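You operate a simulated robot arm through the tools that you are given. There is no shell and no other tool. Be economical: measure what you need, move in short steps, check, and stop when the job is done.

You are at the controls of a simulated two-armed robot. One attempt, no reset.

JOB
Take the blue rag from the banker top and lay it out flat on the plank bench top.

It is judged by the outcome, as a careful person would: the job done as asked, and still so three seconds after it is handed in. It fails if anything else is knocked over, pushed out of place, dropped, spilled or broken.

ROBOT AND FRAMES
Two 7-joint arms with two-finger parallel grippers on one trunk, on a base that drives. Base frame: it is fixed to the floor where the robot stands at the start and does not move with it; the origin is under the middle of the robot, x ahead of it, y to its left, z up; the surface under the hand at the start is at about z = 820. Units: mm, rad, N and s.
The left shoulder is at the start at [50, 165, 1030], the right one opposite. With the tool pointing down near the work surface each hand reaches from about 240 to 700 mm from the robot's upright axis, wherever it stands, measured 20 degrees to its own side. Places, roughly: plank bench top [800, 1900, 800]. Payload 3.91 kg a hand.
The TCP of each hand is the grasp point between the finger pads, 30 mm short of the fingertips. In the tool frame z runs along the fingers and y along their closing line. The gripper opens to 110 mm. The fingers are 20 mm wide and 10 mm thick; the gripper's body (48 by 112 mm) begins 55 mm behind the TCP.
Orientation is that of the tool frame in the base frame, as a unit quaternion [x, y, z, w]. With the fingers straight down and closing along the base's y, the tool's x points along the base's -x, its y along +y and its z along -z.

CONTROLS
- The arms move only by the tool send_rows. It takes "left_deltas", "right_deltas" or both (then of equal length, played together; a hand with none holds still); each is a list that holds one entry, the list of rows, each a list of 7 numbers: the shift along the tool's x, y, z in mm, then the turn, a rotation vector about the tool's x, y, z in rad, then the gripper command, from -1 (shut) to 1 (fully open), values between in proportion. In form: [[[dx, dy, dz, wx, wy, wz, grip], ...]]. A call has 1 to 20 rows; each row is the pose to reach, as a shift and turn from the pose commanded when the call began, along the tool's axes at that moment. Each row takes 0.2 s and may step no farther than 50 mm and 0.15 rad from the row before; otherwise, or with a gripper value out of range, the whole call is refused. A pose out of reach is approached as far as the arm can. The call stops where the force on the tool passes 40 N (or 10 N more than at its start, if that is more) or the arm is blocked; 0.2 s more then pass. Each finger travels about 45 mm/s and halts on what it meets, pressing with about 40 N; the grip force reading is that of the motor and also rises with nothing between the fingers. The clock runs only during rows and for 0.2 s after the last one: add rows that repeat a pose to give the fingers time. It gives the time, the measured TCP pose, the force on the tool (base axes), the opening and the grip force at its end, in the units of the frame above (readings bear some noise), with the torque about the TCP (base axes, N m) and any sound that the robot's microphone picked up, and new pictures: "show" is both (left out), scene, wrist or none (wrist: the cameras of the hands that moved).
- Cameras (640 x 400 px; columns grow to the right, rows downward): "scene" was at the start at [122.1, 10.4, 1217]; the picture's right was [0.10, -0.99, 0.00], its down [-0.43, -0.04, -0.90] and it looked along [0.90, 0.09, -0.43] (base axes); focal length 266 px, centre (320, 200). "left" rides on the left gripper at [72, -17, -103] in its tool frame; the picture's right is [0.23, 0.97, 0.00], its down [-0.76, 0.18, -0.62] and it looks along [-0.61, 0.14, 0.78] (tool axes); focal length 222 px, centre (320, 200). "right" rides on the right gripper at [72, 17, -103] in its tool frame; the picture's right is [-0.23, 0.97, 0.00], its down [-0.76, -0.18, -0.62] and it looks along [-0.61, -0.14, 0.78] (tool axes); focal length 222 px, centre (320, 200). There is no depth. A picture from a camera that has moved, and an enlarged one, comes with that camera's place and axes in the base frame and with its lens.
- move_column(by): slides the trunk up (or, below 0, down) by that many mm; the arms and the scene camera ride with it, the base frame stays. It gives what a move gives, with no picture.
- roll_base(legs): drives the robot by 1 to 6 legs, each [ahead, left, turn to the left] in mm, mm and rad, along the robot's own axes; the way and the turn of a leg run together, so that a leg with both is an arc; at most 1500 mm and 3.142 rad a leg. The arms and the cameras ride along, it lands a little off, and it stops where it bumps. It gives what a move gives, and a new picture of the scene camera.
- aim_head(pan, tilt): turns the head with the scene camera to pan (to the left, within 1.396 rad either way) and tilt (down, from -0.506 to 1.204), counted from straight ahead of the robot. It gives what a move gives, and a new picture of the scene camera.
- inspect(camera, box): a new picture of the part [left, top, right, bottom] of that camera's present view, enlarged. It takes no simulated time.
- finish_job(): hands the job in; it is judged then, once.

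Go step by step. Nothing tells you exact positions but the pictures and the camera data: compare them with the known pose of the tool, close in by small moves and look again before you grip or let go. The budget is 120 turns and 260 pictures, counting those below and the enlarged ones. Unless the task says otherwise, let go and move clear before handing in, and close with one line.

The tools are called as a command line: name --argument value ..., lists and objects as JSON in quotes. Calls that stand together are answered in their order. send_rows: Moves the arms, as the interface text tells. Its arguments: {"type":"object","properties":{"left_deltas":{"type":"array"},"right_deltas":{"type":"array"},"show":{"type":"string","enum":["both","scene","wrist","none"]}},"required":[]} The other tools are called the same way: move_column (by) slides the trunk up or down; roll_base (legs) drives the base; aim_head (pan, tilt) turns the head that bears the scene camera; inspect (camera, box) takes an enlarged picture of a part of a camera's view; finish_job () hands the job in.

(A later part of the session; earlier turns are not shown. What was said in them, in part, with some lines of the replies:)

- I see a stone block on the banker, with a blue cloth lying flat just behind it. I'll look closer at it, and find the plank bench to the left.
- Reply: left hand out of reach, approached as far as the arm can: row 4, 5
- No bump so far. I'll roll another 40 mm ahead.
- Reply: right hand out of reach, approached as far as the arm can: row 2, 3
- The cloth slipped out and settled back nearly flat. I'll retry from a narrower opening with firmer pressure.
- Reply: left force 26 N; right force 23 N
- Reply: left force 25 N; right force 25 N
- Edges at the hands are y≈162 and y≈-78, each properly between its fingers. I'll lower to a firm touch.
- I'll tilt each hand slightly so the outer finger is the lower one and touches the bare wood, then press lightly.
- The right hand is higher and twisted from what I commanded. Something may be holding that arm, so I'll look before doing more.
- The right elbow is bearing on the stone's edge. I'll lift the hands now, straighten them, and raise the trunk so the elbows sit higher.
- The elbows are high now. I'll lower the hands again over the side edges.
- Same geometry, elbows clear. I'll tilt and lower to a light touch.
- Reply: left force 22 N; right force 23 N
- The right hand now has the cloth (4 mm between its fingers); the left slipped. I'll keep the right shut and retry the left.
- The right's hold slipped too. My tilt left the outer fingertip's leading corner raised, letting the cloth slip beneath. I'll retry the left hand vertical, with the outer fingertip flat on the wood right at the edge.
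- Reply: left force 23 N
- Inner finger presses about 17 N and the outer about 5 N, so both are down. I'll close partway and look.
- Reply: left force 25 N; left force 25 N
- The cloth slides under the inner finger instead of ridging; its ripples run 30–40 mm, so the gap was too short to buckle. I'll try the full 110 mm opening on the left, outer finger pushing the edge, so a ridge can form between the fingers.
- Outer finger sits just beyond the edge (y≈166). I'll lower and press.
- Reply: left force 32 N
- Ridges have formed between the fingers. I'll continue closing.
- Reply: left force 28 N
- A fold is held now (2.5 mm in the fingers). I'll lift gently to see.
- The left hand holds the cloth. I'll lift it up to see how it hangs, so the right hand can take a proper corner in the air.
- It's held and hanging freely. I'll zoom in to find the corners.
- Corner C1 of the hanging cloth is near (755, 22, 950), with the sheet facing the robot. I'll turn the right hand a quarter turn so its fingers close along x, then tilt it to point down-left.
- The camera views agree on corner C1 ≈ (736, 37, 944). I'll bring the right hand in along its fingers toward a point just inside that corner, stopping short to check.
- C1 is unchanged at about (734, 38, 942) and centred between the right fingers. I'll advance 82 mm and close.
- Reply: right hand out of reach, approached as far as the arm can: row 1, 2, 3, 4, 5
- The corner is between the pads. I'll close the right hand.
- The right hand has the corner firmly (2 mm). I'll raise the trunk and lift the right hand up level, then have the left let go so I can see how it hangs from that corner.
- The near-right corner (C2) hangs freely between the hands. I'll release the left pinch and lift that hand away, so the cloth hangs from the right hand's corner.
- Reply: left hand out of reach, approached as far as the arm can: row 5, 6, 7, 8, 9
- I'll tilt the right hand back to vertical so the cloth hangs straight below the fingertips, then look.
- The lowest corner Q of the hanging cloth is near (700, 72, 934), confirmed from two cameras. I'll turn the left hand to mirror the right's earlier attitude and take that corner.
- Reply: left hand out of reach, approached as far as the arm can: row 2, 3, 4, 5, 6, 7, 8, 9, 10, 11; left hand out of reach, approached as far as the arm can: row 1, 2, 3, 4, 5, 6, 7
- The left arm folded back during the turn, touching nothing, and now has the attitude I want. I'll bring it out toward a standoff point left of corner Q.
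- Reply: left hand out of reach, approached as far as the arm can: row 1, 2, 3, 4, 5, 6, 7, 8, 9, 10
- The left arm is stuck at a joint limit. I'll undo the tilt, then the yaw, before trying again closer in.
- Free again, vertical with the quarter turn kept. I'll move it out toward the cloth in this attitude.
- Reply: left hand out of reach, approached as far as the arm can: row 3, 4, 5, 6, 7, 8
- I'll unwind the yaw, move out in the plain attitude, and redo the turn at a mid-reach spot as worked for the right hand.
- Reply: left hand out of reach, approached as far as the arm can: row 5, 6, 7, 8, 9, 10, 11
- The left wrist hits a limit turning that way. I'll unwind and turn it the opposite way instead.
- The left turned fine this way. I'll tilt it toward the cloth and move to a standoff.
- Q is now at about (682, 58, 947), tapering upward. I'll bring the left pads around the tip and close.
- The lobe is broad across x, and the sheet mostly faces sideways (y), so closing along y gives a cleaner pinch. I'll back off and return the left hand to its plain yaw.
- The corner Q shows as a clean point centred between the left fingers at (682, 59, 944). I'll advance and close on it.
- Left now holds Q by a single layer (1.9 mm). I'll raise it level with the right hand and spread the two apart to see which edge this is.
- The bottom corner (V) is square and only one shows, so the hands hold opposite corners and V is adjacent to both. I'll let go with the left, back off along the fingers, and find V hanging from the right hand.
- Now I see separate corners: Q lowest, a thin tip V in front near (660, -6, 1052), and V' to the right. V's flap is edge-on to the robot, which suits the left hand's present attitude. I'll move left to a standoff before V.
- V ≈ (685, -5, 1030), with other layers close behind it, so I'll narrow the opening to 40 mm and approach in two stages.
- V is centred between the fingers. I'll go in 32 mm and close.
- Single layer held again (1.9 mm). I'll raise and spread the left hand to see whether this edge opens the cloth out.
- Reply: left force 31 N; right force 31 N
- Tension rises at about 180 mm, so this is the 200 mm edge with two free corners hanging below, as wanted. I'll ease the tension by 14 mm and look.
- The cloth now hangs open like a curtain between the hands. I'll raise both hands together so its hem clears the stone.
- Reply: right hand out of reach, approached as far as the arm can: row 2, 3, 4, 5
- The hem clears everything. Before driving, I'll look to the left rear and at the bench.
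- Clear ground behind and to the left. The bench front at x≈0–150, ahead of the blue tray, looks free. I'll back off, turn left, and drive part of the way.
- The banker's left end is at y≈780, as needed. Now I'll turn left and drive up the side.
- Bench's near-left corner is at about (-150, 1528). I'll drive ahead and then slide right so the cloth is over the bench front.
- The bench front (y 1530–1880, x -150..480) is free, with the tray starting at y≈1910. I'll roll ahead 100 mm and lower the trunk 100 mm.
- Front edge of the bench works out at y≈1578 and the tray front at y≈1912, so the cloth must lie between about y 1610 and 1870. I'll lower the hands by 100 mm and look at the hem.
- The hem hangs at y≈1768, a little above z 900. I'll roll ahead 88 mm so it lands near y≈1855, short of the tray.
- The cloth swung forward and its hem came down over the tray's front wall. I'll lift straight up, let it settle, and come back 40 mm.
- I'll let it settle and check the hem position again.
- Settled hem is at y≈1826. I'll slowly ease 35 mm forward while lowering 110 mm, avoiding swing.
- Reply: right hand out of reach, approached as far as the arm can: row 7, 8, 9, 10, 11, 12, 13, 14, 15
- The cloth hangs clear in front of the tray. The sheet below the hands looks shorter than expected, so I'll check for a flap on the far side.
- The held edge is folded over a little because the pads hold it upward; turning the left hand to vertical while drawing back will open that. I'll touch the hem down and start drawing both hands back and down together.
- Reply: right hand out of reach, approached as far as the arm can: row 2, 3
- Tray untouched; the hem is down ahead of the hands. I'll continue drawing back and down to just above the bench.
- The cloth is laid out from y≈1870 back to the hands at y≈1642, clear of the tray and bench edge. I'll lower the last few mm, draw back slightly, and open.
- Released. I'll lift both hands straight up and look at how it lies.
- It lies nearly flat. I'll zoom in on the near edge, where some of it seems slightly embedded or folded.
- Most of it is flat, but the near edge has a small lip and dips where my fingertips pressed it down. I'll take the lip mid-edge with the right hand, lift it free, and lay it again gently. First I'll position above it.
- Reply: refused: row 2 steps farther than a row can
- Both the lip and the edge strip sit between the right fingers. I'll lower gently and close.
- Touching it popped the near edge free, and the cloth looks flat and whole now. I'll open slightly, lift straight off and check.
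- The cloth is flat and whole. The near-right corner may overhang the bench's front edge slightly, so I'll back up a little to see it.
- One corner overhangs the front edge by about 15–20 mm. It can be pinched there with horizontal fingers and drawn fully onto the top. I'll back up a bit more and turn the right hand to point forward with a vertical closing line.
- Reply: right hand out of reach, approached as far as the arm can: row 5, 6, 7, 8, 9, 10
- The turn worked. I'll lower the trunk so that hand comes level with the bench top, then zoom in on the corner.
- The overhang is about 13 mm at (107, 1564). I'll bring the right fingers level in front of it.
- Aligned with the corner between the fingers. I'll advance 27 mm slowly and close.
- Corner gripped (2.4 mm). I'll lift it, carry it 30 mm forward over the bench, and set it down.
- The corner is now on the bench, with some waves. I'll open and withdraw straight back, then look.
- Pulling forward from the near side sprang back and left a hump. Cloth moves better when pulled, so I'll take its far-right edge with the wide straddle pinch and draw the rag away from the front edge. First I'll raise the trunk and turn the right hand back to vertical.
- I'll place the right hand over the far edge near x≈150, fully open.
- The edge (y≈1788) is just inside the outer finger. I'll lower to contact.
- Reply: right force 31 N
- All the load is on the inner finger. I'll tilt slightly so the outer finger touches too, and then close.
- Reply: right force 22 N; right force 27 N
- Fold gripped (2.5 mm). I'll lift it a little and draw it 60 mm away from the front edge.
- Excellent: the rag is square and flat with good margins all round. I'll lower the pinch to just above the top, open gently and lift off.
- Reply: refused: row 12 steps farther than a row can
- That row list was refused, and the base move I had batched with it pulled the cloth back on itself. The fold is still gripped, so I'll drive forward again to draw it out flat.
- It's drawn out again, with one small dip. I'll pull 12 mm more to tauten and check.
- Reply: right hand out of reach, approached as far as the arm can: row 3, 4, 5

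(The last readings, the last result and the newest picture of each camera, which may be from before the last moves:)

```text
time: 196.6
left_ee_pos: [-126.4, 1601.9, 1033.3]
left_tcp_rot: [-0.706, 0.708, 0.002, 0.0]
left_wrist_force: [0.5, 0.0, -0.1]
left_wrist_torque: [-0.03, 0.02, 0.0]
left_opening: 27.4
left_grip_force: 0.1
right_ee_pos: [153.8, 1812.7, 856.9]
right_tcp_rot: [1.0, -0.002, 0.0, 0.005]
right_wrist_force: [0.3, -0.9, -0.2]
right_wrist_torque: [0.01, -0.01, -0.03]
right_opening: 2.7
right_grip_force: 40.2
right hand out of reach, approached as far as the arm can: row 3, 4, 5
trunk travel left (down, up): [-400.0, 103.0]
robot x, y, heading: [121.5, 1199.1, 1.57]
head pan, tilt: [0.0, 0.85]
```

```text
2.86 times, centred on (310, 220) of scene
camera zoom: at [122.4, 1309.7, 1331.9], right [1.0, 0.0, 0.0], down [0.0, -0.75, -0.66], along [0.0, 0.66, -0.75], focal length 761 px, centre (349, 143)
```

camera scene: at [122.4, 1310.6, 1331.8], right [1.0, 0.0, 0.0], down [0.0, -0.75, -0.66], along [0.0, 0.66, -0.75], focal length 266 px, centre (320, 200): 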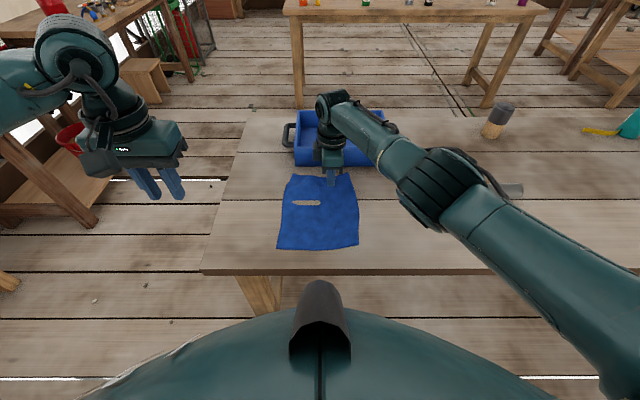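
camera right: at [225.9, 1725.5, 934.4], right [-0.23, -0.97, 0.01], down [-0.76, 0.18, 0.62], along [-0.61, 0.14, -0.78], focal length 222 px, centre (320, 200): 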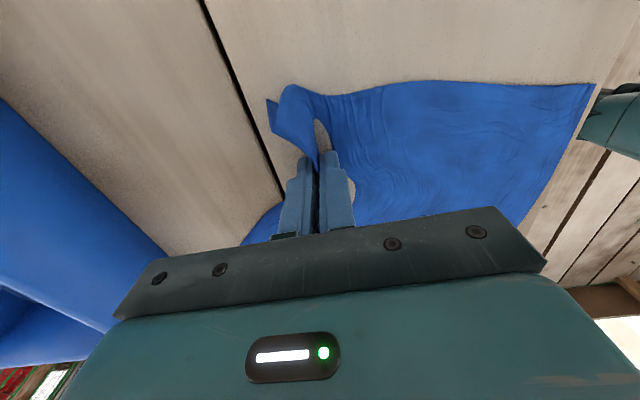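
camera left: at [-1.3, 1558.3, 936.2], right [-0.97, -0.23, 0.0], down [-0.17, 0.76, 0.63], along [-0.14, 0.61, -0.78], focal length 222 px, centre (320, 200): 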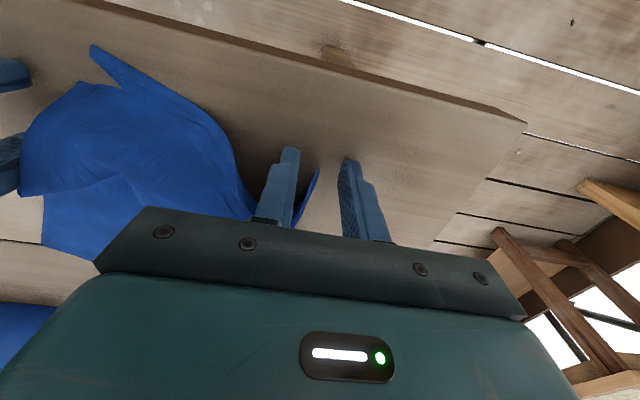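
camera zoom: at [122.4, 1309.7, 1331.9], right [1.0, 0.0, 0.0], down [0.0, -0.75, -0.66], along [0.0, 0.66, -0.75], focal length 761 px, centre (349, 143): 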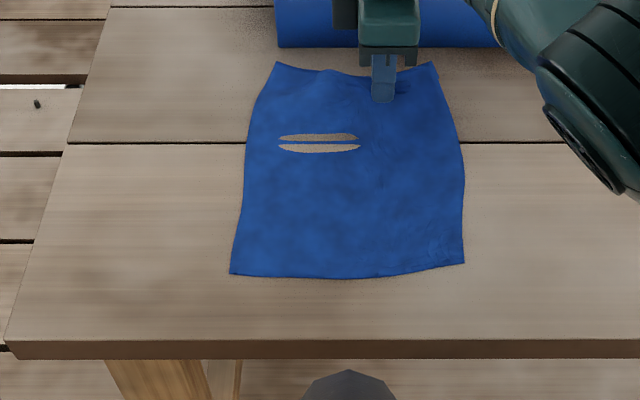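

A small pleat remains. I'll raise the pinch about 90 mm to lift that part clear, then lay it back.

send_rows --right_deltas '[[[0, 0, -25, 0, 0, 0, -1], [0, 5, -50, 0, 0, 0, -1], [0, 10, -75, 0, 0, 0, -1], [0, 12, -95, 0, 0, 0, -1], [0, 12, -95, 0, 0, 0, -1], [0, 10, -80, 0, 0, 0, -1], [0, 6, -55, 0, 0, 0, -1], [0, 2, -30, 0, 0, 0, -1], [0, 0, -8, 0, 0, 0, -1], [0, 0, 5, 0, 0, 0, -1], [0, 0, 5, 0, 0, 0, -1]]]' --show "none"

inspect --camera "scene" --box '[220, 150, 400, 290]'

```text
time: 199.0
left_ee_pos: [-126.2, 1602.5, 1032.7]
left_tcp_rot: [-0.707, 0.707, 0.002, -0.001]
left_wrist_force: [0.0, -0.5, -0.8]
left_wrist_torque: [-0.03, 0.0, 0.0]
left_opening: 27.3
left_grip_force: 0.0
right_ee_pos: [154.5, 1809.6, 848.9]
right_tcp_rot: [1.0, 0.0, 0.0, 0.006]
right_wrist_force: [-0.3, -0.2, -0.2]
right_wrist_torque: [0.01, 0.03, -0.04]
right_opening: 2.7
right_grip_force: 40.1
trunk travel left (down, up): [-400.0, 103.0]
robot x, y, heading: [123.9, 1205.0, 1.569]
head pan, tilt: [0.0, 0.85]
```

```text
2.86 times, centred on (310, 220) of scene
camera zoom: at [122.5, 1309.7, 1331.9], right [1.0, 0.0, 0.0], down [0.0, -0.75, -0.66], along [0.0, 0.66, -0.75], focal length 761 px, centre (349, 143)
```

zoom: 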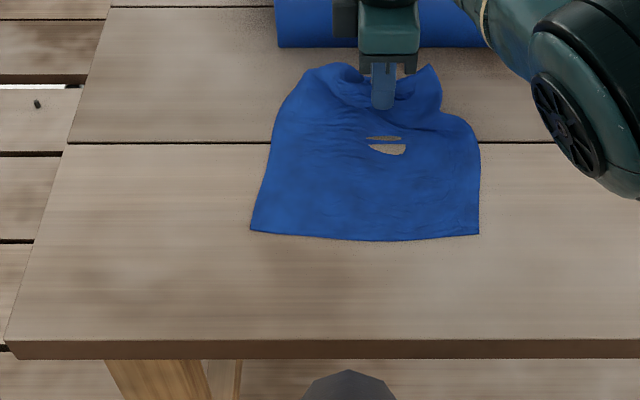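

That pulled the near edge forward and pleated it. There's now spare room in front, so I'll re-lay it properly: lift the cloth, bring it back, set its near edge down at about y≈1590, and draw forward again.

send_rows --right_deltas '[[[0, 0, -40, 0, 0, 0, -1], [0, 5, -85, 0, 0, 0, -1], [0, 20, -125, 0, 0, 0, -1], [0, 45, -160, 0, 0, 0, -1], [0, 80, -185, 0, 0, 0, -1], [0, 120, -200, 0, 0, 0, -1], [0, 160, -205, 0, 0, 0, -1], [0, 195, -205, 0, 0, 0, -1], [0, 220, -205, 0, 0, 0, -1], [0, 230, -205, 0, 0, 0, -1], [0, 230, -205, 0, 0, 0, -1], [0, 230, -205, 0, 0, 0, -1], [0, 230, -205, 0, 0, 0, -1]]]' --show "scene"

inspect --camera "left" --box '[0, 0, 320, 240]'

```text
time: 201.8
left_ee_pos: [-125.9, 1602.6, 1032.0]
left_tcp_rot: [-0.707, 0.708, 0.002, -0.001]
left_wrist_force: [0.2, -0.2, 0.3]
left_wrist_torque: [0.0, 0.01, 0.0]
left_opening: 27.2
left_grip_force: 0.1
right_ee_pos: [97.4, 1794.3, 1095.8]
right_tcp_rot: [1.0, 0.0, 0.0, 0.005]
right_wrist_force: [-0.1, -0.7, 0.3]
right_wrist_torque: [0.02, 0.03, 0.0]
right_opening: 2.7
right_grip_force: 40.1
right hand out of reach, approached as far as the arm can: row 1, 2, 3, 4, 5, 6, 7, 8, 9, 10, 11, 12, 13
trunk travel left (down, up): [-400.0, 103.0]
robot x, y, heading: [117.5, 1205.9, 1.566]
head pan, tilt: [0.0, 0.85]
camera scene: at [122.2, 1309.5, 1331.9], right [1.0, 0.0, 0.0], down [0.0, -0.75, -0.66], along [0.0, 0.66, -0.75], focal length 266 px, centre (320, 200)
```

scene: 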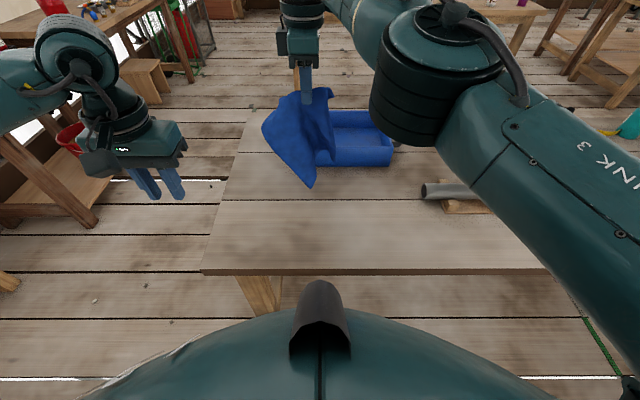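

```text
1.67 times, centred on (160, 120) of left
camera zoom: at [-108.9, 1528.9, 1136.6], right [-0.97, -0.23, 0.0], down [-0.17, 0.76, 0.62], along [-0.14, 0.61, -0.78], focal length 370 px, centre (587, 333)
```

zoom: 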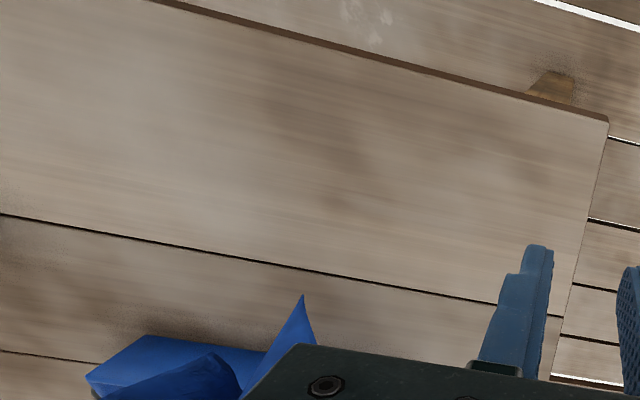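

The right arm is at an odd reach limit but the cloth is safe. I'll use the base and trunk for the re-lay instead; first I'll raise the left hand well clear and roll back.

send_rows --left_deltas '[[[0, 0, -45, 0, 0, 0, -0.5], [0, 0, -90, 0, 0, 0, -0.5], [0, 0, -135, 0, 0, 0, -0.5], [0, 0, -180, 0, 0, 0, -0.5], [0, 0, -200, 0, 0, 0, -0.5]]]' --show "none"

roll_base --legs '[[-195, 0, 0]]'

inspect --camera "scene" --box '[220, 40, 420, 220]'

```text
time: 203.0
left_ee_pos: [-125.8, 1602.5, 1233.8]
left_tcp_rot: [-0.707, 0.708, 0.002, 0.0]
left_wrist_force: [0.4, 0.4, 0.4]
left_wrist_torque: [0.01, 0.0, -0.02]
left_opening: 27.8
left_grip_force: 0.1
right_ee_pos: [97.1, 1793.4, 1096.5]
right_tcp_rot: [1.0, -0.001, -0.001, 0.006]
right_wrist_force: [-0.6, 0.2, 0.2]
right_wrist_torque: [0.03, -0.03, -0.04]
right_opening: 2.8
right_grip_force: 40.1
trunk travel left (down, up): [-400.0, 103.0]
robot x, y, heading: [122.8, 1200.3, 1.57]
head pan, tilt: [0.0, 0.85]
```

```text
time: 204.5
left_ee_pos: [-125.5, 1411.5, 1234.0]
left_tcp_rot: [-0.707, 0.707, 0.002, -0.001]
left_wrist_force: [0.2, 0.0, 0.5]
left_wrist_torque: [0.01, 0.03, 0.03]
left_opening: 27.6
left_grip_force: 0.1
right_ee_pos: [97.6, 1605.6, 1095.4]
right_tcp_rot: [1.0, -0.001, 0.0, 0.007]
right_wrist_force: [0.2, -0.1, -0.1]
right_wrist_torque: [0.0, 0.01, 0.0]
right_opening: 2.6
right_grip_force: 40.0
trunk travel left (down, up): [-400.0, 103.0]
robot x, y, heading: [121.9, 1012.5, 1.566]
head pan, tilt: [0.0, 0.85]
camera scene: at [121.9, 1119.9, 1332.0], right [1.0, 0.0, 0.0], down [0.0, -0.75, -0.66], along [0.0, 0.66, -0.75], focal length 266 px, centre (320, 200)
```

scene: 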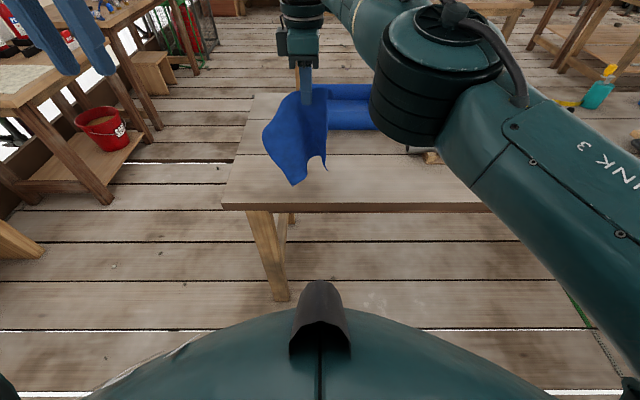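

```text
2.22 times, centred on (320, 130) of scene
camera zoom: at [121.9, 1119.9, 1332.0], right [1.0, 0.0, 0.0], down [0.0, -0.75, -0.66], along [0.0, 0.66, -0.75], focal length 592 px, centre (320, 356)
```

zoom: 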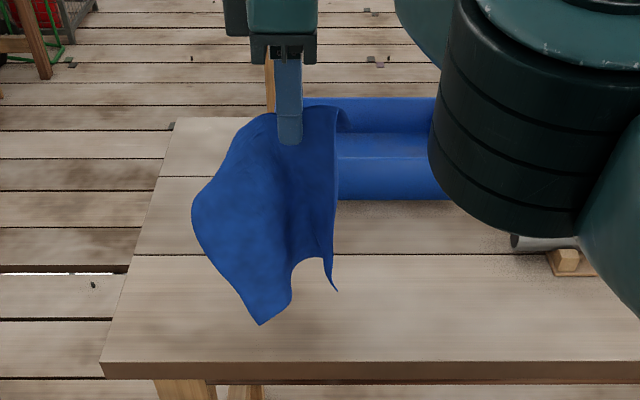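

The cloth hangs with its near corners just above the bench at y≈1605. I'll lower until they touch, then alternate rolling forward and lowering so it lays out and drags flat.

move_column --by -75

roll_base --legs '[[55, 0, 0]]'

move_column --by -60

roll_base --legs '[[65, 0, 0]]'

move_column --by -60

roll_base --legs '[[60, 0, 0]]'

inspect --camera "scene" --box '[220, 60, 420, 240]'

```text
time: 205.7
left_ee_pos: [-126.8, 1412.6, 1157.9]
left_tcp_rot: [-0.706, 0.708, 0.002, -0.001]
left_wrist_force: [-0.2, 0.2, -0.7]
left_wrist_torque: [0.01, 0.01, -0.02]
left_opening: 27.5
left_grip_force: 0.1
right_ee_pos: [96.2, 1604.1, 1021.7]
right_tcp_rot: [1.0, -0.001, 0.0, 0.007]
right_wrist_force: [0.3, -1.0, -0.8]
right_wrist_torque: [0.03, 0.01, -0.03]
right_opening: 2.6
right_grip_force: 40.0
trunk travel left (down, up): [-325.0, 178.0]
robot x, y, heading: [121.7, 1011.1, 1.565]
head pan, tilt: [0.0, 0.85]
```

```text
time: 206.6
left_ee_pos: [-125.4, 1467.5, 1158.1]
left_tcp_rot: [-0.706, 0.708, 0.001, -0.001]
left_wrist_force: [0.4, 0.0, 0.2]
left_wrist_torque: [-0.03, -0.01, 0.01]
left_opening: 27.5
left_grip_force: 0.1
right_ee_pos: [96.5, 1660.0, 1020.5]
right_tcp_rot: [1.0, -0.001, 0.0, 0.007]
right_wrist_force: [-0.5, -0.2, -0.8]
right_wrist_torque: [-0.01, -0.04, -0.01]
right_opening: 2.7
right_grip_force: 40.4
trunk travel left (down, up): [-325.0, 178.0]
robot x, y, heading: [119.4, 1064.8, 1.571]
head pan, tilt: [0.0, 0.85]
camera scene: at [122.0, 1176.1, 1256.8], right [1.0, 0.0, 0.0], down [0.0, -0.75, -0.66], along [0.0, 0.66, -0.75], focal length 266 px, centre (320, 200)
```

scene: 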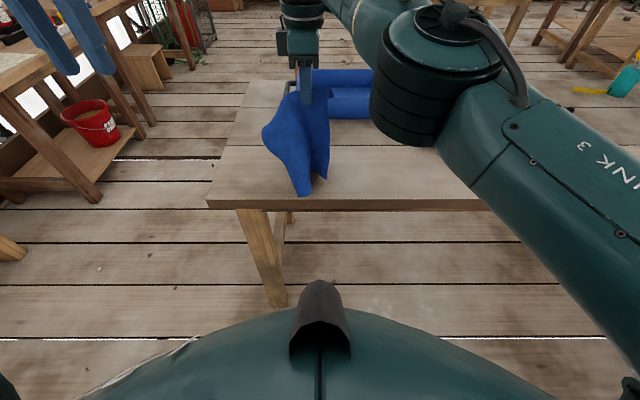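

```text
time: 207.6
left_ee_pos: [-125.5, 1468.0, 1099.0]
left_tcp_rot: [-0.707, 0.708, 0.003, 0.0]
left_wrist_force: [0.9, 0.2, 0.5]
left_wrist_torque: [0.01, 0.0, 0.02]
left_opening: 27.5
left_grip_force: 0.0
right_ee_pos: [96.6, 1660.2, 960.3]
right_tcp_rot: [1.0, -0.002, 0.0, 0.006]
right_wrist_force: [-0.5, -0.3, -0.2]
right_wrist_torque: [0.03, 0.0, -0.03]
right_opening: 2.4
right_grip_force: 40.4
trunk travel left (down, up): [-265.0, 238.0]
robot x, y, heading: [125.4, 1069.7, 1.564]
head pan, tilt: [0.0, 0.85]
```

```text
time: 208.6
left_ee_pos: [-126.2, 1533.2, 1097.4]
left_tcp_rot: [-0.707, 0.708, 0.001, -0.002]
left_wrist_force: [-0.2, 0.5, 0.9]
left_wrist_torque: [-0.03, 0.0, -0.02]
left_opening: 27.4
left_grip_force: 0.1
right_ee_pos: [96.3, 1724.7, 959.8]
right_tcp_rot: [1.0, -0.001, -0.001, 0.006]
right_wrist_force: [0.2, 0.2, -0.4]
right_wrist_torque: [0.0, 0.05, -0.04]
right_opening: 2.6
right_grip_force: 39.6
trunk travel left (down, up): [-265.0, 238.0]
robot x, y, heading: [124.2, 1132.7, 1.566]
head pan, tilt: [0.0, 0.85]
camera scene: at [122.2, 1241.4, 1196.8], right [1.0, 0.0, 0.0], down [0.0, -0.75, -0.66], along [0.0, 0.66, -0.75], focal length 266 px, centre (320, 200)
```

scene: 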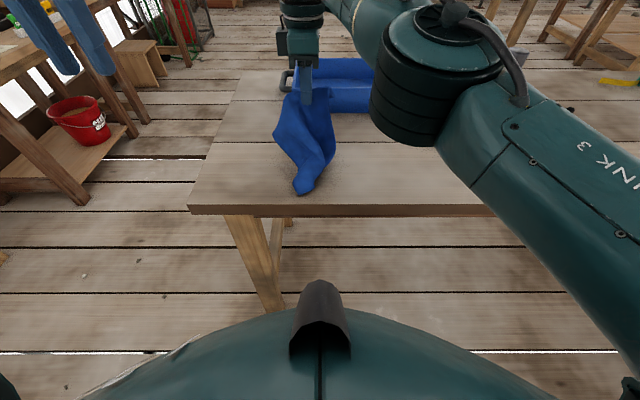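

```text
time: 209.6
left_ee_pos: [-125.3, 1531.6, 1038.3]
left_tcp_rot: [0.707, -0.707, -0.002, 0.0]
left_wrist_force: [-0.4, 0.7, -0.7]
left_wrist_torque: [-0.04, -0.01, 0.03]
left_opening: 27.4
left_grip_force: 0.1
right_ee_pos: [97.1, 1725.3, 900.6]
right_tcp_rot: [1.0, -0.001, 0.0, 0.006]
right_wrist_force: [-0.2, 0.1, -0.6]
right_wrist_torque: [0.01, 0.02, -0.02]
right_opening: 2.9
right_grip_force: 40.2
trunk travel left (down, up): [-205.0, 298.0]
robot x, y, heading: [120.8, 1128.4, 1.571]
head pan, tilt: [0.0, 0.85]
```

```text
time: 210.6
left_ee_pos: [-125.1, 1592.2, 1038.3]
left_tcp_rot: [-0.706, 0.708, 0.002, 0.0]
left_wrist_force: [0.4, -0.4, -0.5]
left_wrist_torque: [-0.02, -0.03, -0.01]
left_opening: 27.3
left_grip_force: 0.1
right_ee_pos: [97.6, 1783.8, 900.5]
right_tcp_rot: [1.0, -0.002, 0.0, 0.008]
right_wrist_force: [0.3, 0.6, -0.4]
right_wrist_torque: [0.03, 0.01, -0.04]
right_opening: 2.6
right_grip_force: 40.1
trunk travel left (down, up): [-205.0, 298.0]
robot x, y, heading: [120.4, 1190.4, 1.571]
head pan, tilt: [0.0, 0.85]
camera scene: at [122.5, 1299.9, 1136.8], right [1.0, 0.0, 0.0], down [0.0, -0.75, -0.66], along [0.0, 0.66, -0.75], focal length 266 px, centre (320, 200)
```

scene: 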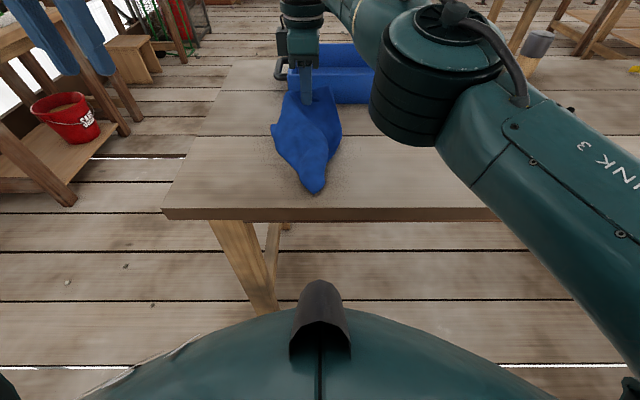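

```text
2.22 times, centred on (320, 150) of scene
camera zoom: at [122.5, 1299.9, 1136.8], right [1.0, 0.0, 0.0], down [0.0, -0.75, -0.66], along [0.0, 0.66, -0.75], focal length 592 px, centre (320, 311)
```

zoom: 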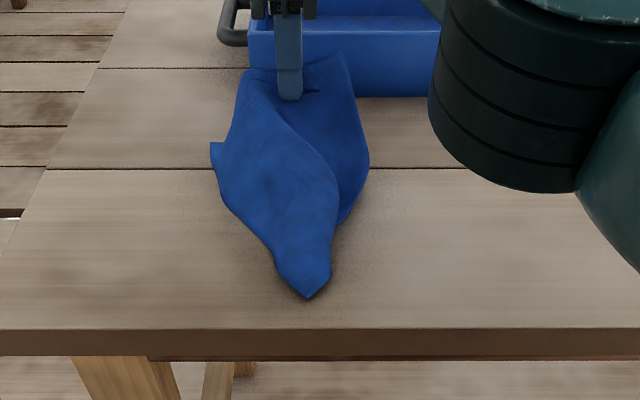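

It folded along its diagonal while laying. I'll lower, release, and lift straight off with the trunk to see how far it springs open by itself.

move_column --by -52

send_rows --right_deltas '[[[0, 0, 0, 0, 0, 0, -0.8], [0, 0, 0, 0, 0, 0, -0.6], [0, 0, 0, 0, 0, 0, -0.4], [0, 0, 0, 0, 0, 0, -0.4], [0, 0, 0, 0, 0, 0, -0.4]]]' --show "none"

move_column --by 250

inspect --camera "scene" --box '[200, 120, 440, 290]'

```text
time: 211.5
left_ee_pos: [-124.7, 1592.2, 987.4]
left_tcp_rot: [-0.706, 0.708, 0.002, 0.0]
left_wrist_force: [1.0, -0.4, -0.6]
left_wrist_torque: [0.02, -0.01, 0.01]
left_opening: 27.3
left_grip_force: 0.1
right_ee_pos: [97.0, 1785.0, 849.4]
right_tcp_rot: [1.0, 0.0, 0.0, 0.006]
right_wrist_force: [-0.3, -0.4, -0.5]
right_wrist_torque: [0.01, 0.02, -0.02]
right_opening: 2.3
right_grip_force: 40.2
trunk travel left (down, up): [-153.0, 350.0]
robot x, y, heading: [121.7, 1190.7, 1.568]
head pan, tilt: [0.0, 0.85]
```

```text
time: 212.7
left_ee_pos: [-125.0, 1591.6, 986.1]
left_tcp_rot: [-0.706, 0.709, 0.001, -0.001]
left_wrist_force: [0.1, 0.6, 0.0]
left_wrist_torque: [-0.02, 0.02, 0.0]
left_opening: 27.6
left_grip_force: 0.2
right_ee_pos: [96.8, 1783.7, 848.2]
right_tcp_rot: [1.0, -0.002, 0.0, 0.007]
right_wrist_force: [1.2, 0.2, -0.5]
right_wrist_torque: [0.01, -0.02, -0.02]
right_opening: 33.0
right_grip_force: 0.0
trunk travel left (down, up): [-153.0, 350.0]
robot x, y, heading: [121.2, 1190.2, 1.57]
head pan, tilt: [0.0, 0.85]
```

```text
time: 215.3
left_ee_pos: [-123.4, 1591.5, 1236.1]
left_tcp_rot: [-0.706, 0.708, 0.002, -0.001]
left_wrist_force: [-0.1, 1.0, -0.8]
left_wrist_torque: [-0.01, -0.01, 0.02]
left_opening: 27.4
left_grip_force: 0.0
right_ee_pos: [97.2, 1784.4, 1098.8]
right_tcp_rot: [1.0, -0.002, 0.0, 0.006]
right_wrist_force: [0.0, -0.1, 0.4]
right_wrist_torque: [0.02, 0.02, 0.02]
right_opening: 32.9
right_grip_force: 0.0
trunk travel left (down, up): [-403.0, 100.0]
robot x, y, heading: [119.5, 1192.8, 1.568]
head pan, tilt: [0.0, 0.85]
```

```text
2.35 times, centred on (320, 205) of scene
camera zoom: at [122.5, 1299.6, 1334.8], right [1.0, 0.0, 0.0], down [0.0, -0.75, -0.66], along [0.0, 0.66, -0.75], focal length 626 px, centre (320, 188)
```

zoom: 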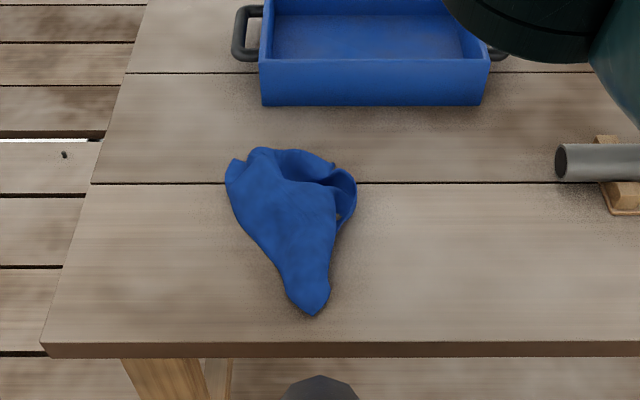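

It's crumpled into a leaf shape with raised edges left and right, which both hands can take and pull apart. I'll bring both hands over those edges, turning the right hand's closing line back to lateral.

send_rows --left_deltas '[[[-17.8, -14.2, 33.3, 0, 0, 0, -0.1], [-35.6, -28.4, 66.6, 0, 0, 0, -0.1], [-53.4, -42.6, 99.9, 0, 0, 0, -0.1], [-71.2, -56.8, 133.2, 0, 0, 0, -0.1], [-89, -71, 166.5, 0, 0, 0, -0.1], [-106.8, -85.2, 199.8, 0, 0, 0, -0.1], [-124.6, -99.4, 233, 0, 0, 0, -0.1], [-142.4, -113.6, 266, 0, 0, 0, -0.1], [-160, -127.8, 299, 0, 0, 0, -0.1], [-178, -142, 333, 0, 0, 0, -0.1], [-196, -156, 360, 0, 0, 0, -0.1]]]' --right_deltas '[[[4, 4.5, 20, 0, 0, 0.143, -0.1], [8, 9, 41, 0, 0, 0.286, -0.1], [12, 13.5, 62, 0, 0, 0.429, -0.1], [16, 18, 83, 0, 0, 0.571, -0.1], [20, 22.5, 104, 0, 0, 0.714, -0.1], [24, 27, 124, 0, 0, 0.857, -0.1], [28, 31.5, 145, 0, 0, 1.0, -0.1], [32, 36, 166, 0, 0, 1.143, -0.1], [36, 40.5, 187, 0, 0, 1.286, -0.1], [40, 45, 208, 0, 0, 1.429, -0.1], [43, 50, 225, 0, 0, 1.571, -0.1]]]' --show "wrist"

```text
time: 217.4
left_ee_pos: [0.8, 1759.3, 925.7]
left_tcp_rot: [0.708, -0.706, -0.002, 0.006]
left_wrist_force: [0.5, -0.6, -0.5]
left_wrist_torque: [0.05, -0.06, 0.01]
left_opening: 49.5
left_grip_force: 0.0
right_ee_pos: [114.1, 1795.9, 916.5]
right_tcp_rot: [0.779, -0.626, 0.007, -0.001]
right_wrist_force: [-0.4, 0.6, 0.3]
right_wrist_torque: [-0.02, 0.04, -0.01]
right_opening: 49.5
right_grip_force: 0.0
right hand out of reach, approached as far as the arm can: row 1, 2, 3, 4, 5, 6, 7, 8, 9, 10
trunk travel left (down, up): [-403.0, 100.0]
robot x, y, heading: [121.8, 1193.1, 1.564]
head pan, tilt: [0.0, 0.85]
stopped in row 10 (right hand): the force on the tool passed its limit at 52 N (the readings are from after the stop); the commanded pose is now the measured one
camera right: at [113.1, 1722.0, 1020.2], right [-1.0, 0.01, -0.01], down [0.0, 0.79, 0.62], along [0.02, 0.62, -0.79], focal length 222 px, centre (320, 200)
camera left: at [19.6, 1687.1, 1029.8], right [-0.97, -0.23, 0.01], down [-0.17, 0.76, 0.62], along [-0.15, 0.6, -0.78], focal length 222 px, centre (320, 200)
```

right: 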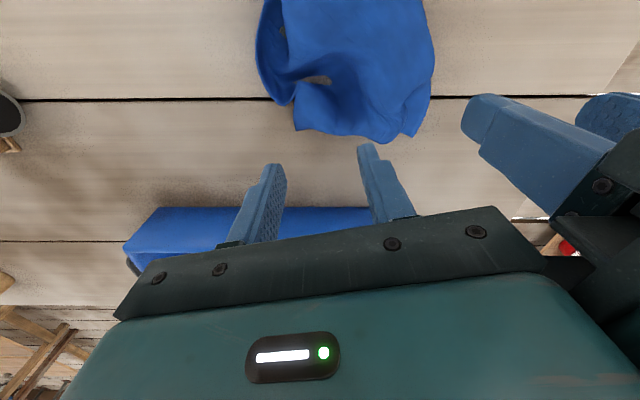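
left: 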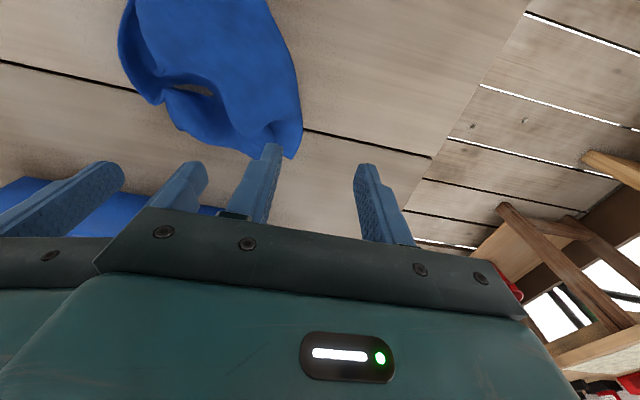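

The grippers brushed each other but nothing else. I'll separate them onto their targets, right at the raised right edge and left at the left tip, then lower and close both.

send_rows --left_deltas '[[[0, 0, 0, 0, 0, 0, -0.1], [-5, -5, 5, 0, 0, 0, -0.1], [-18, -18, 25, 0, 0, 0, -0.1], [-29, -31, 54, 0, 0, 0, -0.1], [-29, -31, 72, 0, 0, 0, -0.1], [-29, -31, 87, 0, 0, 0, -0.1], [-29, -31, 88, 0, 0, 0, -0.4], [-29, -31, 88, 0, 0, 0, -0.7], [-29, -31, 88, 0, 0, 0, -1], [-29, -31, 88, 0, 0, 0, -1], [-29, -31, 88, 0, 0, 0, -1], [-29, -31, 88, 0, 0, 0, -1]]]' --right_deltas '[[[38, -6, 0, 0, 0, 0.1, -0.1], [75, -12, 10, 0, 0, 0.21, -0.1], [75, -12, 28, 0, 0, 0.21, -0.1], [75, -12, 45, 0, 0, 0.21, -0.1], [75, -12, 62, 0, 0, 0.21, -0.1], [75, -12, 77, 0, 0, 0.21, -0.1], [75, -12, 78, 0, 0, 0.21, -0.4], [75, -12, 78, 0, 0, 0.21, -0.7], [75, -12, 78, 0, 0, 0.21, -1], [75, -12, 78, 0, 0, 0.21, -1], [75, -12, 78, 0, 0, 0.21, -1], [75, -12, 78, 0, 0, 0.21, -1]]]' --show "scene"

```text
time: 217.9
left_ee_pos: [-4.6, 1766.0, 926.0]
left_tcp_rot: [0.714, -0.7, -0.005, 0.004]
left_wrist_force: [-0.4, 0.1, -0.1]
left_wrist_torque: [-0.05, -0.14, 0.06]
left_opening: 49.1
left_grip_force: 0.1
right_ee_pos: [111.5, 1792.3, 923.2]
right_tcp_rot: [0.729, -0.684, 0.014, -0.002]
right_wrist_force: [0.7, -0.1, 0.3]
right_wrist_torque: [0.0, 0.14, 0.05]
right_opening: 49.3
right_grip_force: 0.1
right hand out of reach, approached as far as the arm can: row 1, 2
trunk travel left (down, up): [-403.0, 100.0]
robot x, y, heading: [121.3, 1187.7, 1.569]
head pan, tilt: [0.0, 0.85]
stopped in row 2 (right hand): the force on the tool passed its limit at 42 N (the readings are from after the stop); the commanded pose is now the measured one
camera scene: at [122.5, 1299.6, 1334.9], right [1.0, 0.0, 0.0], down [0.0, -0.75, -0.66], along [0.0, 0.66, -0.75], focal length 266 px, centre (320, 200)
```

scene: 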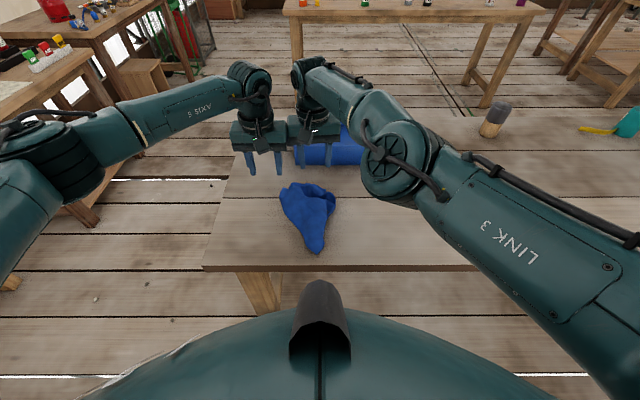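

The grippers are still side by side. I'll move the left away first, then bring the right onto its target.

send_rows --left_deltas '[[[0, 25, -5, 0, 0, 0, -0.1], [10, 50, -10, 0, 0, 0, -0.1], [10, 50, -10, 0, 0, 0, -0.1], [10, 50, -10, 0, 0, 0, -0.1], [0, 20, 0, 0, 0, 0, -0.1], [-10, -10, 20, 0, 0, 0, -0.1], [-20, -33, 45, 0, 0, 0, -0.1]]]' --right_deltas '[[[0, 0, 0, 0, 0, 0, -0.1], [10, -20, 0, 0, 0, 0, -0.1], [35, -38, 0, 0, 0, 0.03, -0.1], [60, -40, 0, 0, 0, 0.03, -0.1], [68, -40, 15, 0, 0, 0.03, -0.1], [68, -40, 35, 0, 0, 0.03, -0.1], [68, -40, 45, 0, 0, 0.03, -0.1]]]' --show "wrist"

```text
time: 219.5
left_ee_pos: [28.2, 1786.1, 880.2]
left_tcp_rot: [0.715, -0.699, -0.005, 0.003]
left_wrist_force: [0.6, 0.3, 0.2]
left_wrist_torque: [-0.01, -0.04, 0.02]
left_opening: 49.5
left_grip_force: 0.1
right_ee_pos: [157.7, 1728.1, 882.6]
right_tcp_rot: [0.719, -0.695, 0.014, -0.003]
right_wrist_force: [-1.0, -0.4, 0.6]
right_wrist_torque: [0.0, 0.01, 0.0]
right_opening: 49.4
right_grip_force: 0.1
right hand out of reach, approached as far as the arm can: row 2, 3
trunk travel left (down, up): [-403.0, 100.0]
robot x, y, heading: [120.9, 1192.0, 1.572]
head pan, tilt: [0.0, 0.85]
camera right: at [141.6, 1655.7, 985.4], right [-0.98, 0.19, -0.03], down [0.14, 0.78, 0.61], along [0.14, 0.6, -0.79], focal length 222 px, centre (320, 200)
camera left: at [48.0, 1713.4, 983.7], right [-0.97, -0.25, 0.01], down [-0.19, 0.76, 0.63], along [-0.16, 0.61, -0.78], focal length 222 px, centre (320, 200)
```

right: 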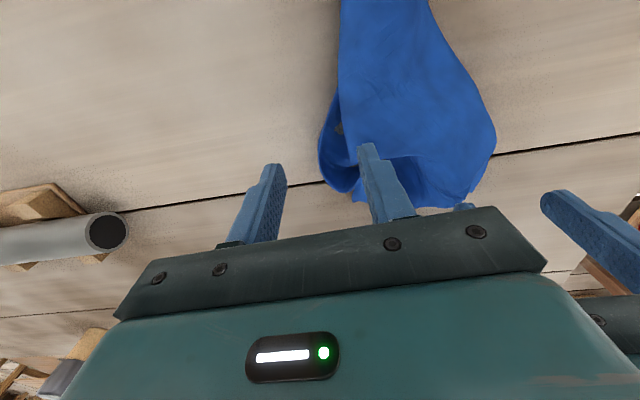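
left: 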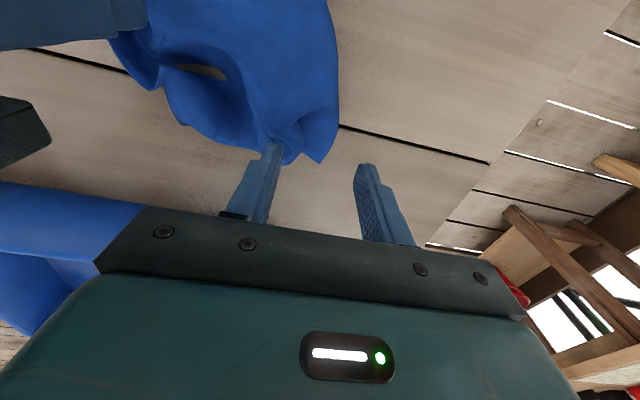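

Both edges are between their fingers. I'll lower both and close.

send_rows --left_deltas '[[[0, 0, 20, 0, 0, 0, -0.1], [-4, 0, 36, 0, 0, 0, -0.1], [-4, 0, 44, 0, 0, 0, -0.1], [-4, 0, 44, 0, 0, 0, -0.4], [-4, 0, 44, 0, 0, 0, -0.7], [-4, 0, 44, 0, 0, 0, -1], [-4, 0, 44, 0, 0, 0, -1], [-4, 0, 44, 0, 0, 0, -1], [-4, 0, 44, 0, 0, 0, -1]]]' --right_deltas '[[[0, 8, 20, 0, 0, 0, -0.1], [0, 8, 36, 0, 0, 0, -0.1], [0, 8, 46, 0, 0, 0, -0.1], [0, 8, 46, 0, 0, 0, -0.4], [0, 8, 46, 0, 0, 0, -0.7], [0, 8, 46, 0, 0, 0, -1], [0, 8, 46, 0, 0, 0, -1], [0, 8, 46, 0, 0, 0, -1], [0, 8, 46, 0, 0, 0, -1]]]' --show "none"

```text
time: 221.5
left_ee_pos: [28.0, 1790.6, 839.3]
left_tcp_rot: [0.715, -0.699, -0.006, 0.002]
left_wrist_force: [2.7, -0.9, 4.5]
left_wrist_torque: [0.08, -0.05, 0.02]
left_opening: 1.8
left_grip_force: 40.4
right_ee_pos: [149.6, 1726.0, 834.6]
right_tcp_rot: [0.719, -0.695, 0.014, -0.003]
right_wrist_force: [-1.6, 0.1, 0.0]
right_wrist_torque: [0.07, 0.07, 0.08]
right_opening: 2.2
right_grip_force: 40.0
trunk travel left (down, up): [-403.0, 100.0]
robot x, y, heading: [124.2, 1190.0, 1.565]
head pan, tilt: [0.0, 0.85]
```

Both hands hold cloth (1.8 and 2.2 mm). I'll lift slightly and pull them gently apart.

send_rows --left_deltas '[[[0, 0, -20, 0, 0, 0, -1], [0, 8, -40, 0, 0, 0, -1], [0, 16, -55, 0, 0, 0, -1], [0, 24, -60, 0, 0, 0, -1], [0, 30, -60, 0, 0, 0, -1], [0, 30, -60, 0, 0, 0, -1]]]' --right_deltas '[[[0, 0, -20, 0, 0, 0, -1], [0, -8, -40, 0, 0, 0, -1], [0, -16, -55, 0, 0, 0, -1], [0, -24, -60, 0, 0, 0, -1], [0, -30, -60, 0, 0, 0, -1], [0, -30, -60, 0, 0, 0, -1]]]' --show "scene"

inspect --camera "scene" --box '[210, 130, 410, 290]'

```text
time: 222.9
left_ee_pos: [-0.7, 1788.9, 898.7]
left_tcp_rot: [0.714, -0.7, -0.005, 0.002]
left_wrist_force: [8.0, -0.5, 0.7]
left_wrist_torque: [-0.04, -0.41, 0.01]
left_opening: 4.5
left_grip_force: 39.6
right_ee_pos: [177.8, 1729.1, 896.4]
right_tcp_rot: [0.72, -0.694, 0.013, -0.002]
right_wrist_force: [-7.4, 1.6, -2.3]
right_wrist_torque: [-0.03, 0.05, 0.22]
right_opening: 2.5
right_grip_force: 39.8
trunk travel left (down, up): [-403.0, 100.0]
robot x, y, heading: [117.1, 1190.0, 1.566]
head pan, tilt: [0.0, 0.85]
camera scene: at [122.4, 1299.4, 1334.9], right [1.0, 0.0, 0.0], down [0.0, -0.75, -0.66], along [0.0, 0.66, -0.75], focal length 266 px, centre (320, 200)
```

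scene: 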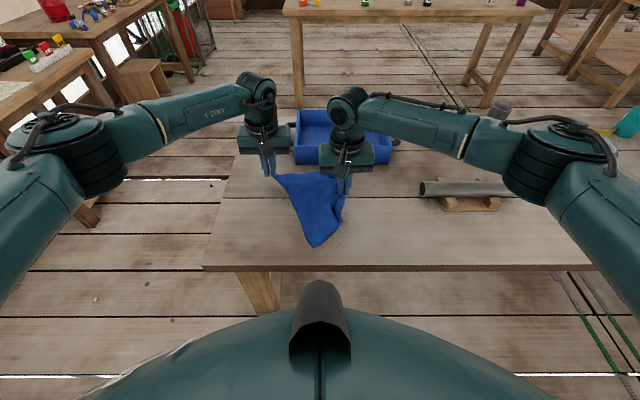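

```text
2.50 times, centred on (310, 210) of scene
camera zoom: at [122.4, 1299.4, 1334.9], right [1.0, 0.0, 0.0], down [0.0, -0.75, -0.66], along [0.0, 0.66, -0.75], focal length 666 px, centre (345, 175)
```

zoom: 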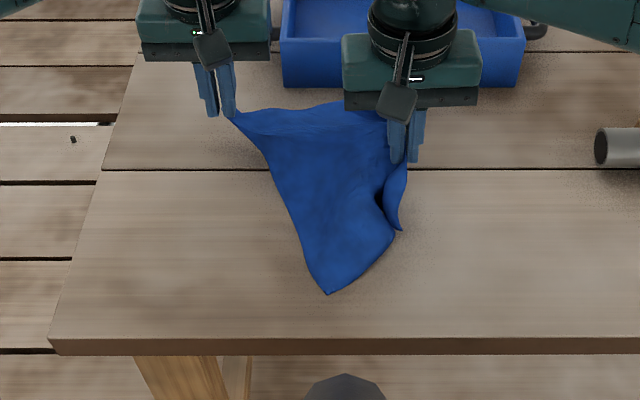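

The pull opened it: the top edge is taut, one near corner is free, and a small flap remains at the right. I'll lower both hands while drawing slightly away, open, and lift off.

send_rows --left_deltas '[[[-8, 0, 14, 0, 0, 0, -1], [-16, 0, 28, 0, 0, 0, -1], [-24, 0, 42, 0, 0, 0, -1], [-30, 0, 56, 0, 0, 0, -1], [-30, 0, 56, 0, 0, 0, -0.8], [-30, 0, 56, 0, 0, 0, -0.6], [-30, 0, 56, 0, 0, 0, -0.5], [-30, 0, 40, 0, 0, 0, -0.5], [-30, 0, 0, 0, 0, 0, -0.5], [-30, 10, -45, 0, 0, 0, -0.5], [-30, 30, -85, 0, 0, 0, -0.5], [-20, 55, -115, 0, 0, 0, -0.5]]]' --right_deltas '[[[-8, -2, 14, 0, 0, 0, -1], [-16, -4, 28, 0, 0, 0, -1], [-24, -6, 42, 0, 0, 0, -1], [-30, -6, 54, 0, 0, 0, -1], [-30, -6, 54, 0, 0, 0, -0.8], [-30, -6, 54, 0, 0, 0, -0.6], [-30, -6, 54, 0, 0, 0, -0.5], [-30, -6, 38, 0, 0, 0, -0.5], [-30, -6, 0, 0, 0, 0, -0.5], [-30, -16, -45, 0, 0, 0, -0.5], [-30, -36, -85, 0, 0, 0, -0.5], [-20, -60, -115, 0, 0, 0, -0.5]]]' --show "none"

inspect --camera "scene" --box '[210, 130, 410, 290]'

```text
time: 225.5
left_ee_pos: [-52.2, 1805.5, 1016.2]
left_tcp_rot: [0.715, -0.7, -0.006, 0.003]
left_wrist_force: [0.3, -0.4, -0.5]
left_wrist_torque: [0.01, 0.03, 0.01]
left_opening: 27.4
left_grip_force: 0.0
right_ee_pos: [234.0, 1753.0, 1012.0]
right_tcp_rot: [0.719, -0.695, 0.014, -0.003]
right_wrist_force: [0.1, -0.8, 0.3]
right_wrist_torque: [-0.01, 0.0, -0.01]
right_opening: 27.5
right_grip_force: 0.0
trunk travel left (down, up): [-403.0, 100.0]
robot x, y, heading: [121.3, 1192.1, 1.569]
head pan, tilt: [0.0, 0.85]
```

```text
2.50 times, centred on (310, 210) of scene
camera zoom: at [122.5, 1298.7, 1334.9], right [1.0, 0.0, 0.0], down [0.0, -0.75, -0.66], along [0.0, 0.66, -0.75], focal length 666 px, centre (345, 175)
```

zoom: 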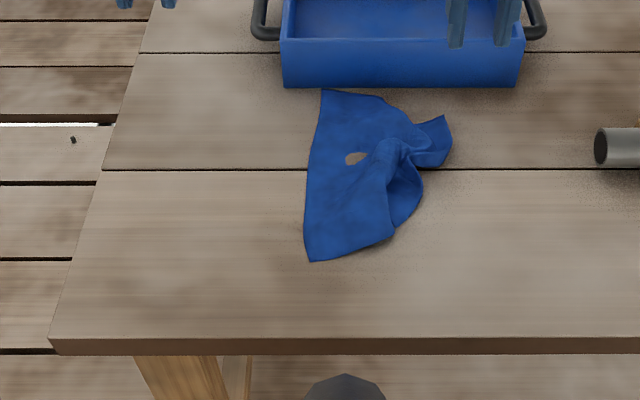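

The left edge is flat and straight now; only the near-right part is folded into a raised ridge near (187, 1735). I'll take that ridge with the right hand, lift, carry it right and nearer, and set it down.

send_rows --right_deltas '[[[6, 16, 40, 0, 0, 0, -0.1], [12, 32, 80, 0, 0, 0, -0.1], [18, 47, 120, 0, 0, 0, -0.1], [18, 47, 160, 0, 0, 0, -0.1], [18, 47, 175, 0, 0, 0, -0.1], [18, 47, 175, 0, 0, 0, -0.5], [18, 47, 175, 0, 0, 0, -1], [18, 47, 175, 0, 0, 0, -1], [18, 47, 175, 0, 0, 0, -1], [18, 47, 135, 0, 0, 0, -1], [20, 40, 95, 0, 0, 0, -1], [30, 15, 80, 0, 0, 0, -1], [42, -20, 80, 0, 0, 0, -1], [52, -45, 100, 0, 0, 0, -1], [58, -60, 135, 0, 0, 0, -1], [60, -64, 168, 0, 0, 0, -1]]]' --show "none"

inspect --camera "scene" --box '[210, 130, 410, 290]'

```text
time: 228.9
left_ee_pos: [-52.1, 1806.9, 1014.9]
left_tcp_rot: [0.715, -0.699, -0.006, 0.003]
left_wrist_force: [-0.5, -0.3, 1.1]
left_wrist_torque: [0.0, -0.01, 0.02]
left_opening: 27.2
left_grip_force: 0.1
right_ee_pos: [304.5, 1692.0, 846.5]
right_tcp_rot: [0.719, -0.695, 0.013, -0.002]
right_wrist_force: [0.2, 0.1, -0.2]
right_wrist_torque: [-0.01, -0.02, 0.01]
right_opening: 1.8
right_grip_force: 39.4
trunk travel left (down, up): [-403.0, 100.0]
robot x, y, heading: [119.3, 1189.2, 1.566]
head pan, tilt: [0.0, 0.85]
```

```text
2.50 times, centred on (310, 210) of scene
camera zoom: at [122.4, 1299.6, 1334.9], right [1.0, 0.0, 0.0], down [0.0, -0.75, -0.66], along [0.0, 0.66, -0.75], focal length 666 px, centre (345, 175)
5 turns are left
```

zoom: 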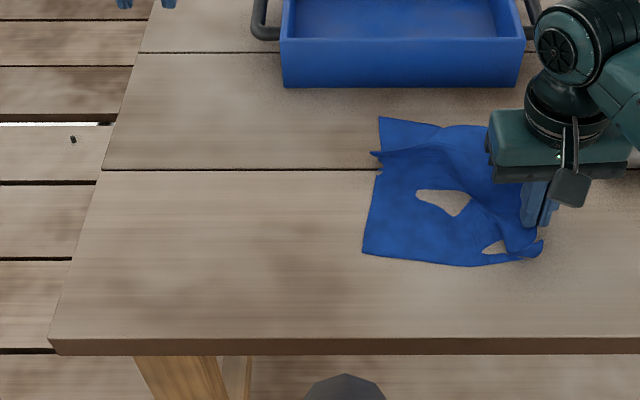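

Nearly spread; the right hand holds it near the near-right corner. I'll pull 30 mm more to smooth it, then release and lift off.

send_rows --right_deltas '[[[4, -10, -6, 0, 0, 0, -1], [8, -20, -8, 0, 0, 0, -1], [12, -30, -4, 0, 0, 0, -1], [14, -36, 2, 0, 0, 0, -1], [14, -36, 4, 0, 0, 0, -1], [14, -36, 4, 0, 0, 0, -0.8], [14, -36, 4, 0, 0, 0, -0.6], [14, -36, 3, 0, 0, 0, -0.5], [14, -36, -15, 0, 0, 0, -0.5], [14, -36, -60, 0, 0, 0, -0.5], [14, -46, -105, 0, 0, 0, -0.5], [14, -70, -145, 0, 0, 0, -0.5], [14, -100, -180, 0, 0, 0, -0.5], [14, -100, -180, 0, 0, 0, -0.5]]]' --show "none"

inspect --camera "scene" --box '[250, 130, 450, 290]'

```text
time: 231.9
left_ee_pos: [-52.0, 1805.9, 1014.7]
left_tcp_rot: [0.714, -0.7, -0.004, 0.004]
left_wrist_force: [-0.4, 0.4, 0.0]
left_wrist_torque: [0.0, -0.05, 0.01]
left_opening: 27.5
left_grip_force: 0.1
right_ee_pos: [402.8, 1684.2, 1028.3]
right_tcp_rot: [0.719, -0.695, 0.015, -0.002]
right_wrist_force: [0.5, -0.1, 0.0]
right_wrist_torque: [0.02, -0.01, 0.01]
right_opening: 27.4
right_grip_force: 0.0
trunk travel left (down, up): [-403.0, 100.0]
robot x, y, heading: [118.9, 1191.3, 1.572]
head pan, tilt: [0.0, 0.85]
```

```text
2.50 times, centred on (350, 210) of scene
camera zoom: at [122.3, 1299.6, 1334.9], right [1.0, 0.0, 0.0], down [0.0, -0.75, -0.66], along [0.0, 0.66, -0.75], focal length 666 px, centre (245, 175)
4 turns are left
```

zoom: 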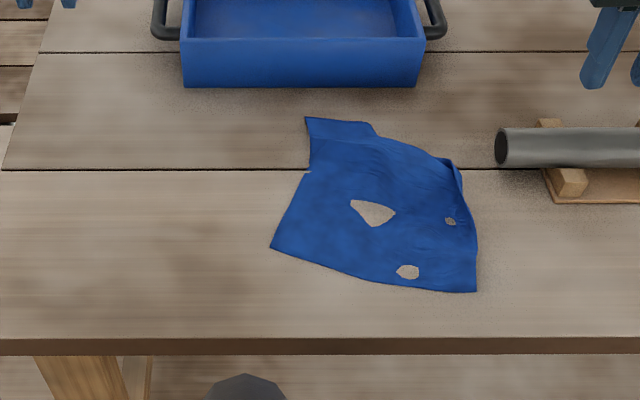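

Only the far-right corner is still tucked under slightly. I'll take its raised edge near (346, 1757) and pull it gently right, keeping clear of the pipe.

send_rows --right_deltas '[[[-15, 14, 20, 0, 0, 0, -0.4], [-35, 28, 45, 0, 0, 0, -0.27], [-55, 44, 75, 0, 0, 0, -0.27], [-73, 57, 105, 0, 0, 0, -0.27], [-73, 57, 145, 0, 0, 0, -0.27], [-73, 57, 178, 0, 0, 0, -0.27], [-73, 57, 192, 0, 0, 0, -0.27], [-73, 57, 192, 0, 0, 0, -0.6], [-73, 57, 192, 0, 0, 0, -1], [-73, 57, 192, 0, 0, 0, -1], [-73, 57, 192, 0, 0, 0, -1], [-73, 57, 168, 0, 0, 0, -1], [-73, 45, 160, 0, 0, 0, -1], [-73, 33, 165, 0, 0, 0, -1], [-72, 30, 185, 0, 0, 0, -1], [-72, 30, 190, 0, 0, 0, -0.85], [-72, 30, 190, 0, 0, 0, -0.7], [-72, 30, 165, 0, 0, 0, -0.7], [-72, 30, 120, 0, 0, 0, -0.7], [-60, 30, 75, 0, 0, 0, -0.7]]]' --show "none"

inspect --camera "scene" --box '[250, 130, 450, 290]'

```text
time: 236.1
left_ee_pos: [-52.1, 1805.8, 1015.5]
left_tcp_rot: [0.715, -0.699, -0.006, 0.003]
left_wrist_force: [-0.2, 0.4, 0.1]
left_wrist_torque: [-0.03, 0.04, 0.01]
left_opening: 27.4
left_grip_force: 0.1
right_ee_pos: [371.8, 1740.8, 952.5]
right_tcp_rot: [0.719, -0.695, 0.014, -0.002]
right_wrist_force: [-0.1, -0.6, 0.1]
right_wrist_torque: [-0.01, 0.03, -0.04]
right_opening: 16.8
right_grip_force: 0.1
trunk travel left (down, up): [-403.0, 100.0]
robot x, y, heading: [120.9, 1192.3, 1.566]
head pan, tilt: [0.0, 0.85]
```

```text
2.50 times, centred on (350, 210) of scene
camera zoom: at [122.7, 1298.9, 1334.9], right [1.0, 0.0, 0.0], down [0.0, -0.75, -0.66], along [0.0, 0.66, -0.75], focal length 666 px, centre (245, 175)
3 turns are left
```

zoom: 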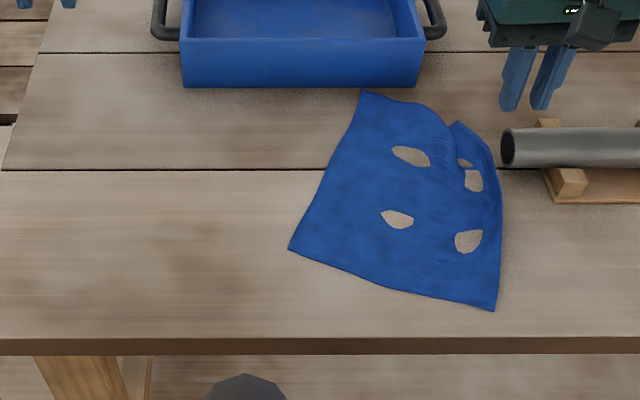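

The rag lies spread on the plank bench, with one remaining pleat by its far-right corner. Both hands are open and clear, and the tray and pipe are in place. I have no safe room or turns left to improve it, so I'm handing in.

finish_job

```text
The job is handed in.
```

The blue rag is on the plank bench top, spread out but not perfectly flat: a pleat remains along the right side near the far-right corner. I saw nothing else knocked over, and both hands had let go and were clear. The right elbow did lean on the stone block early on, and the block did not appear to move.
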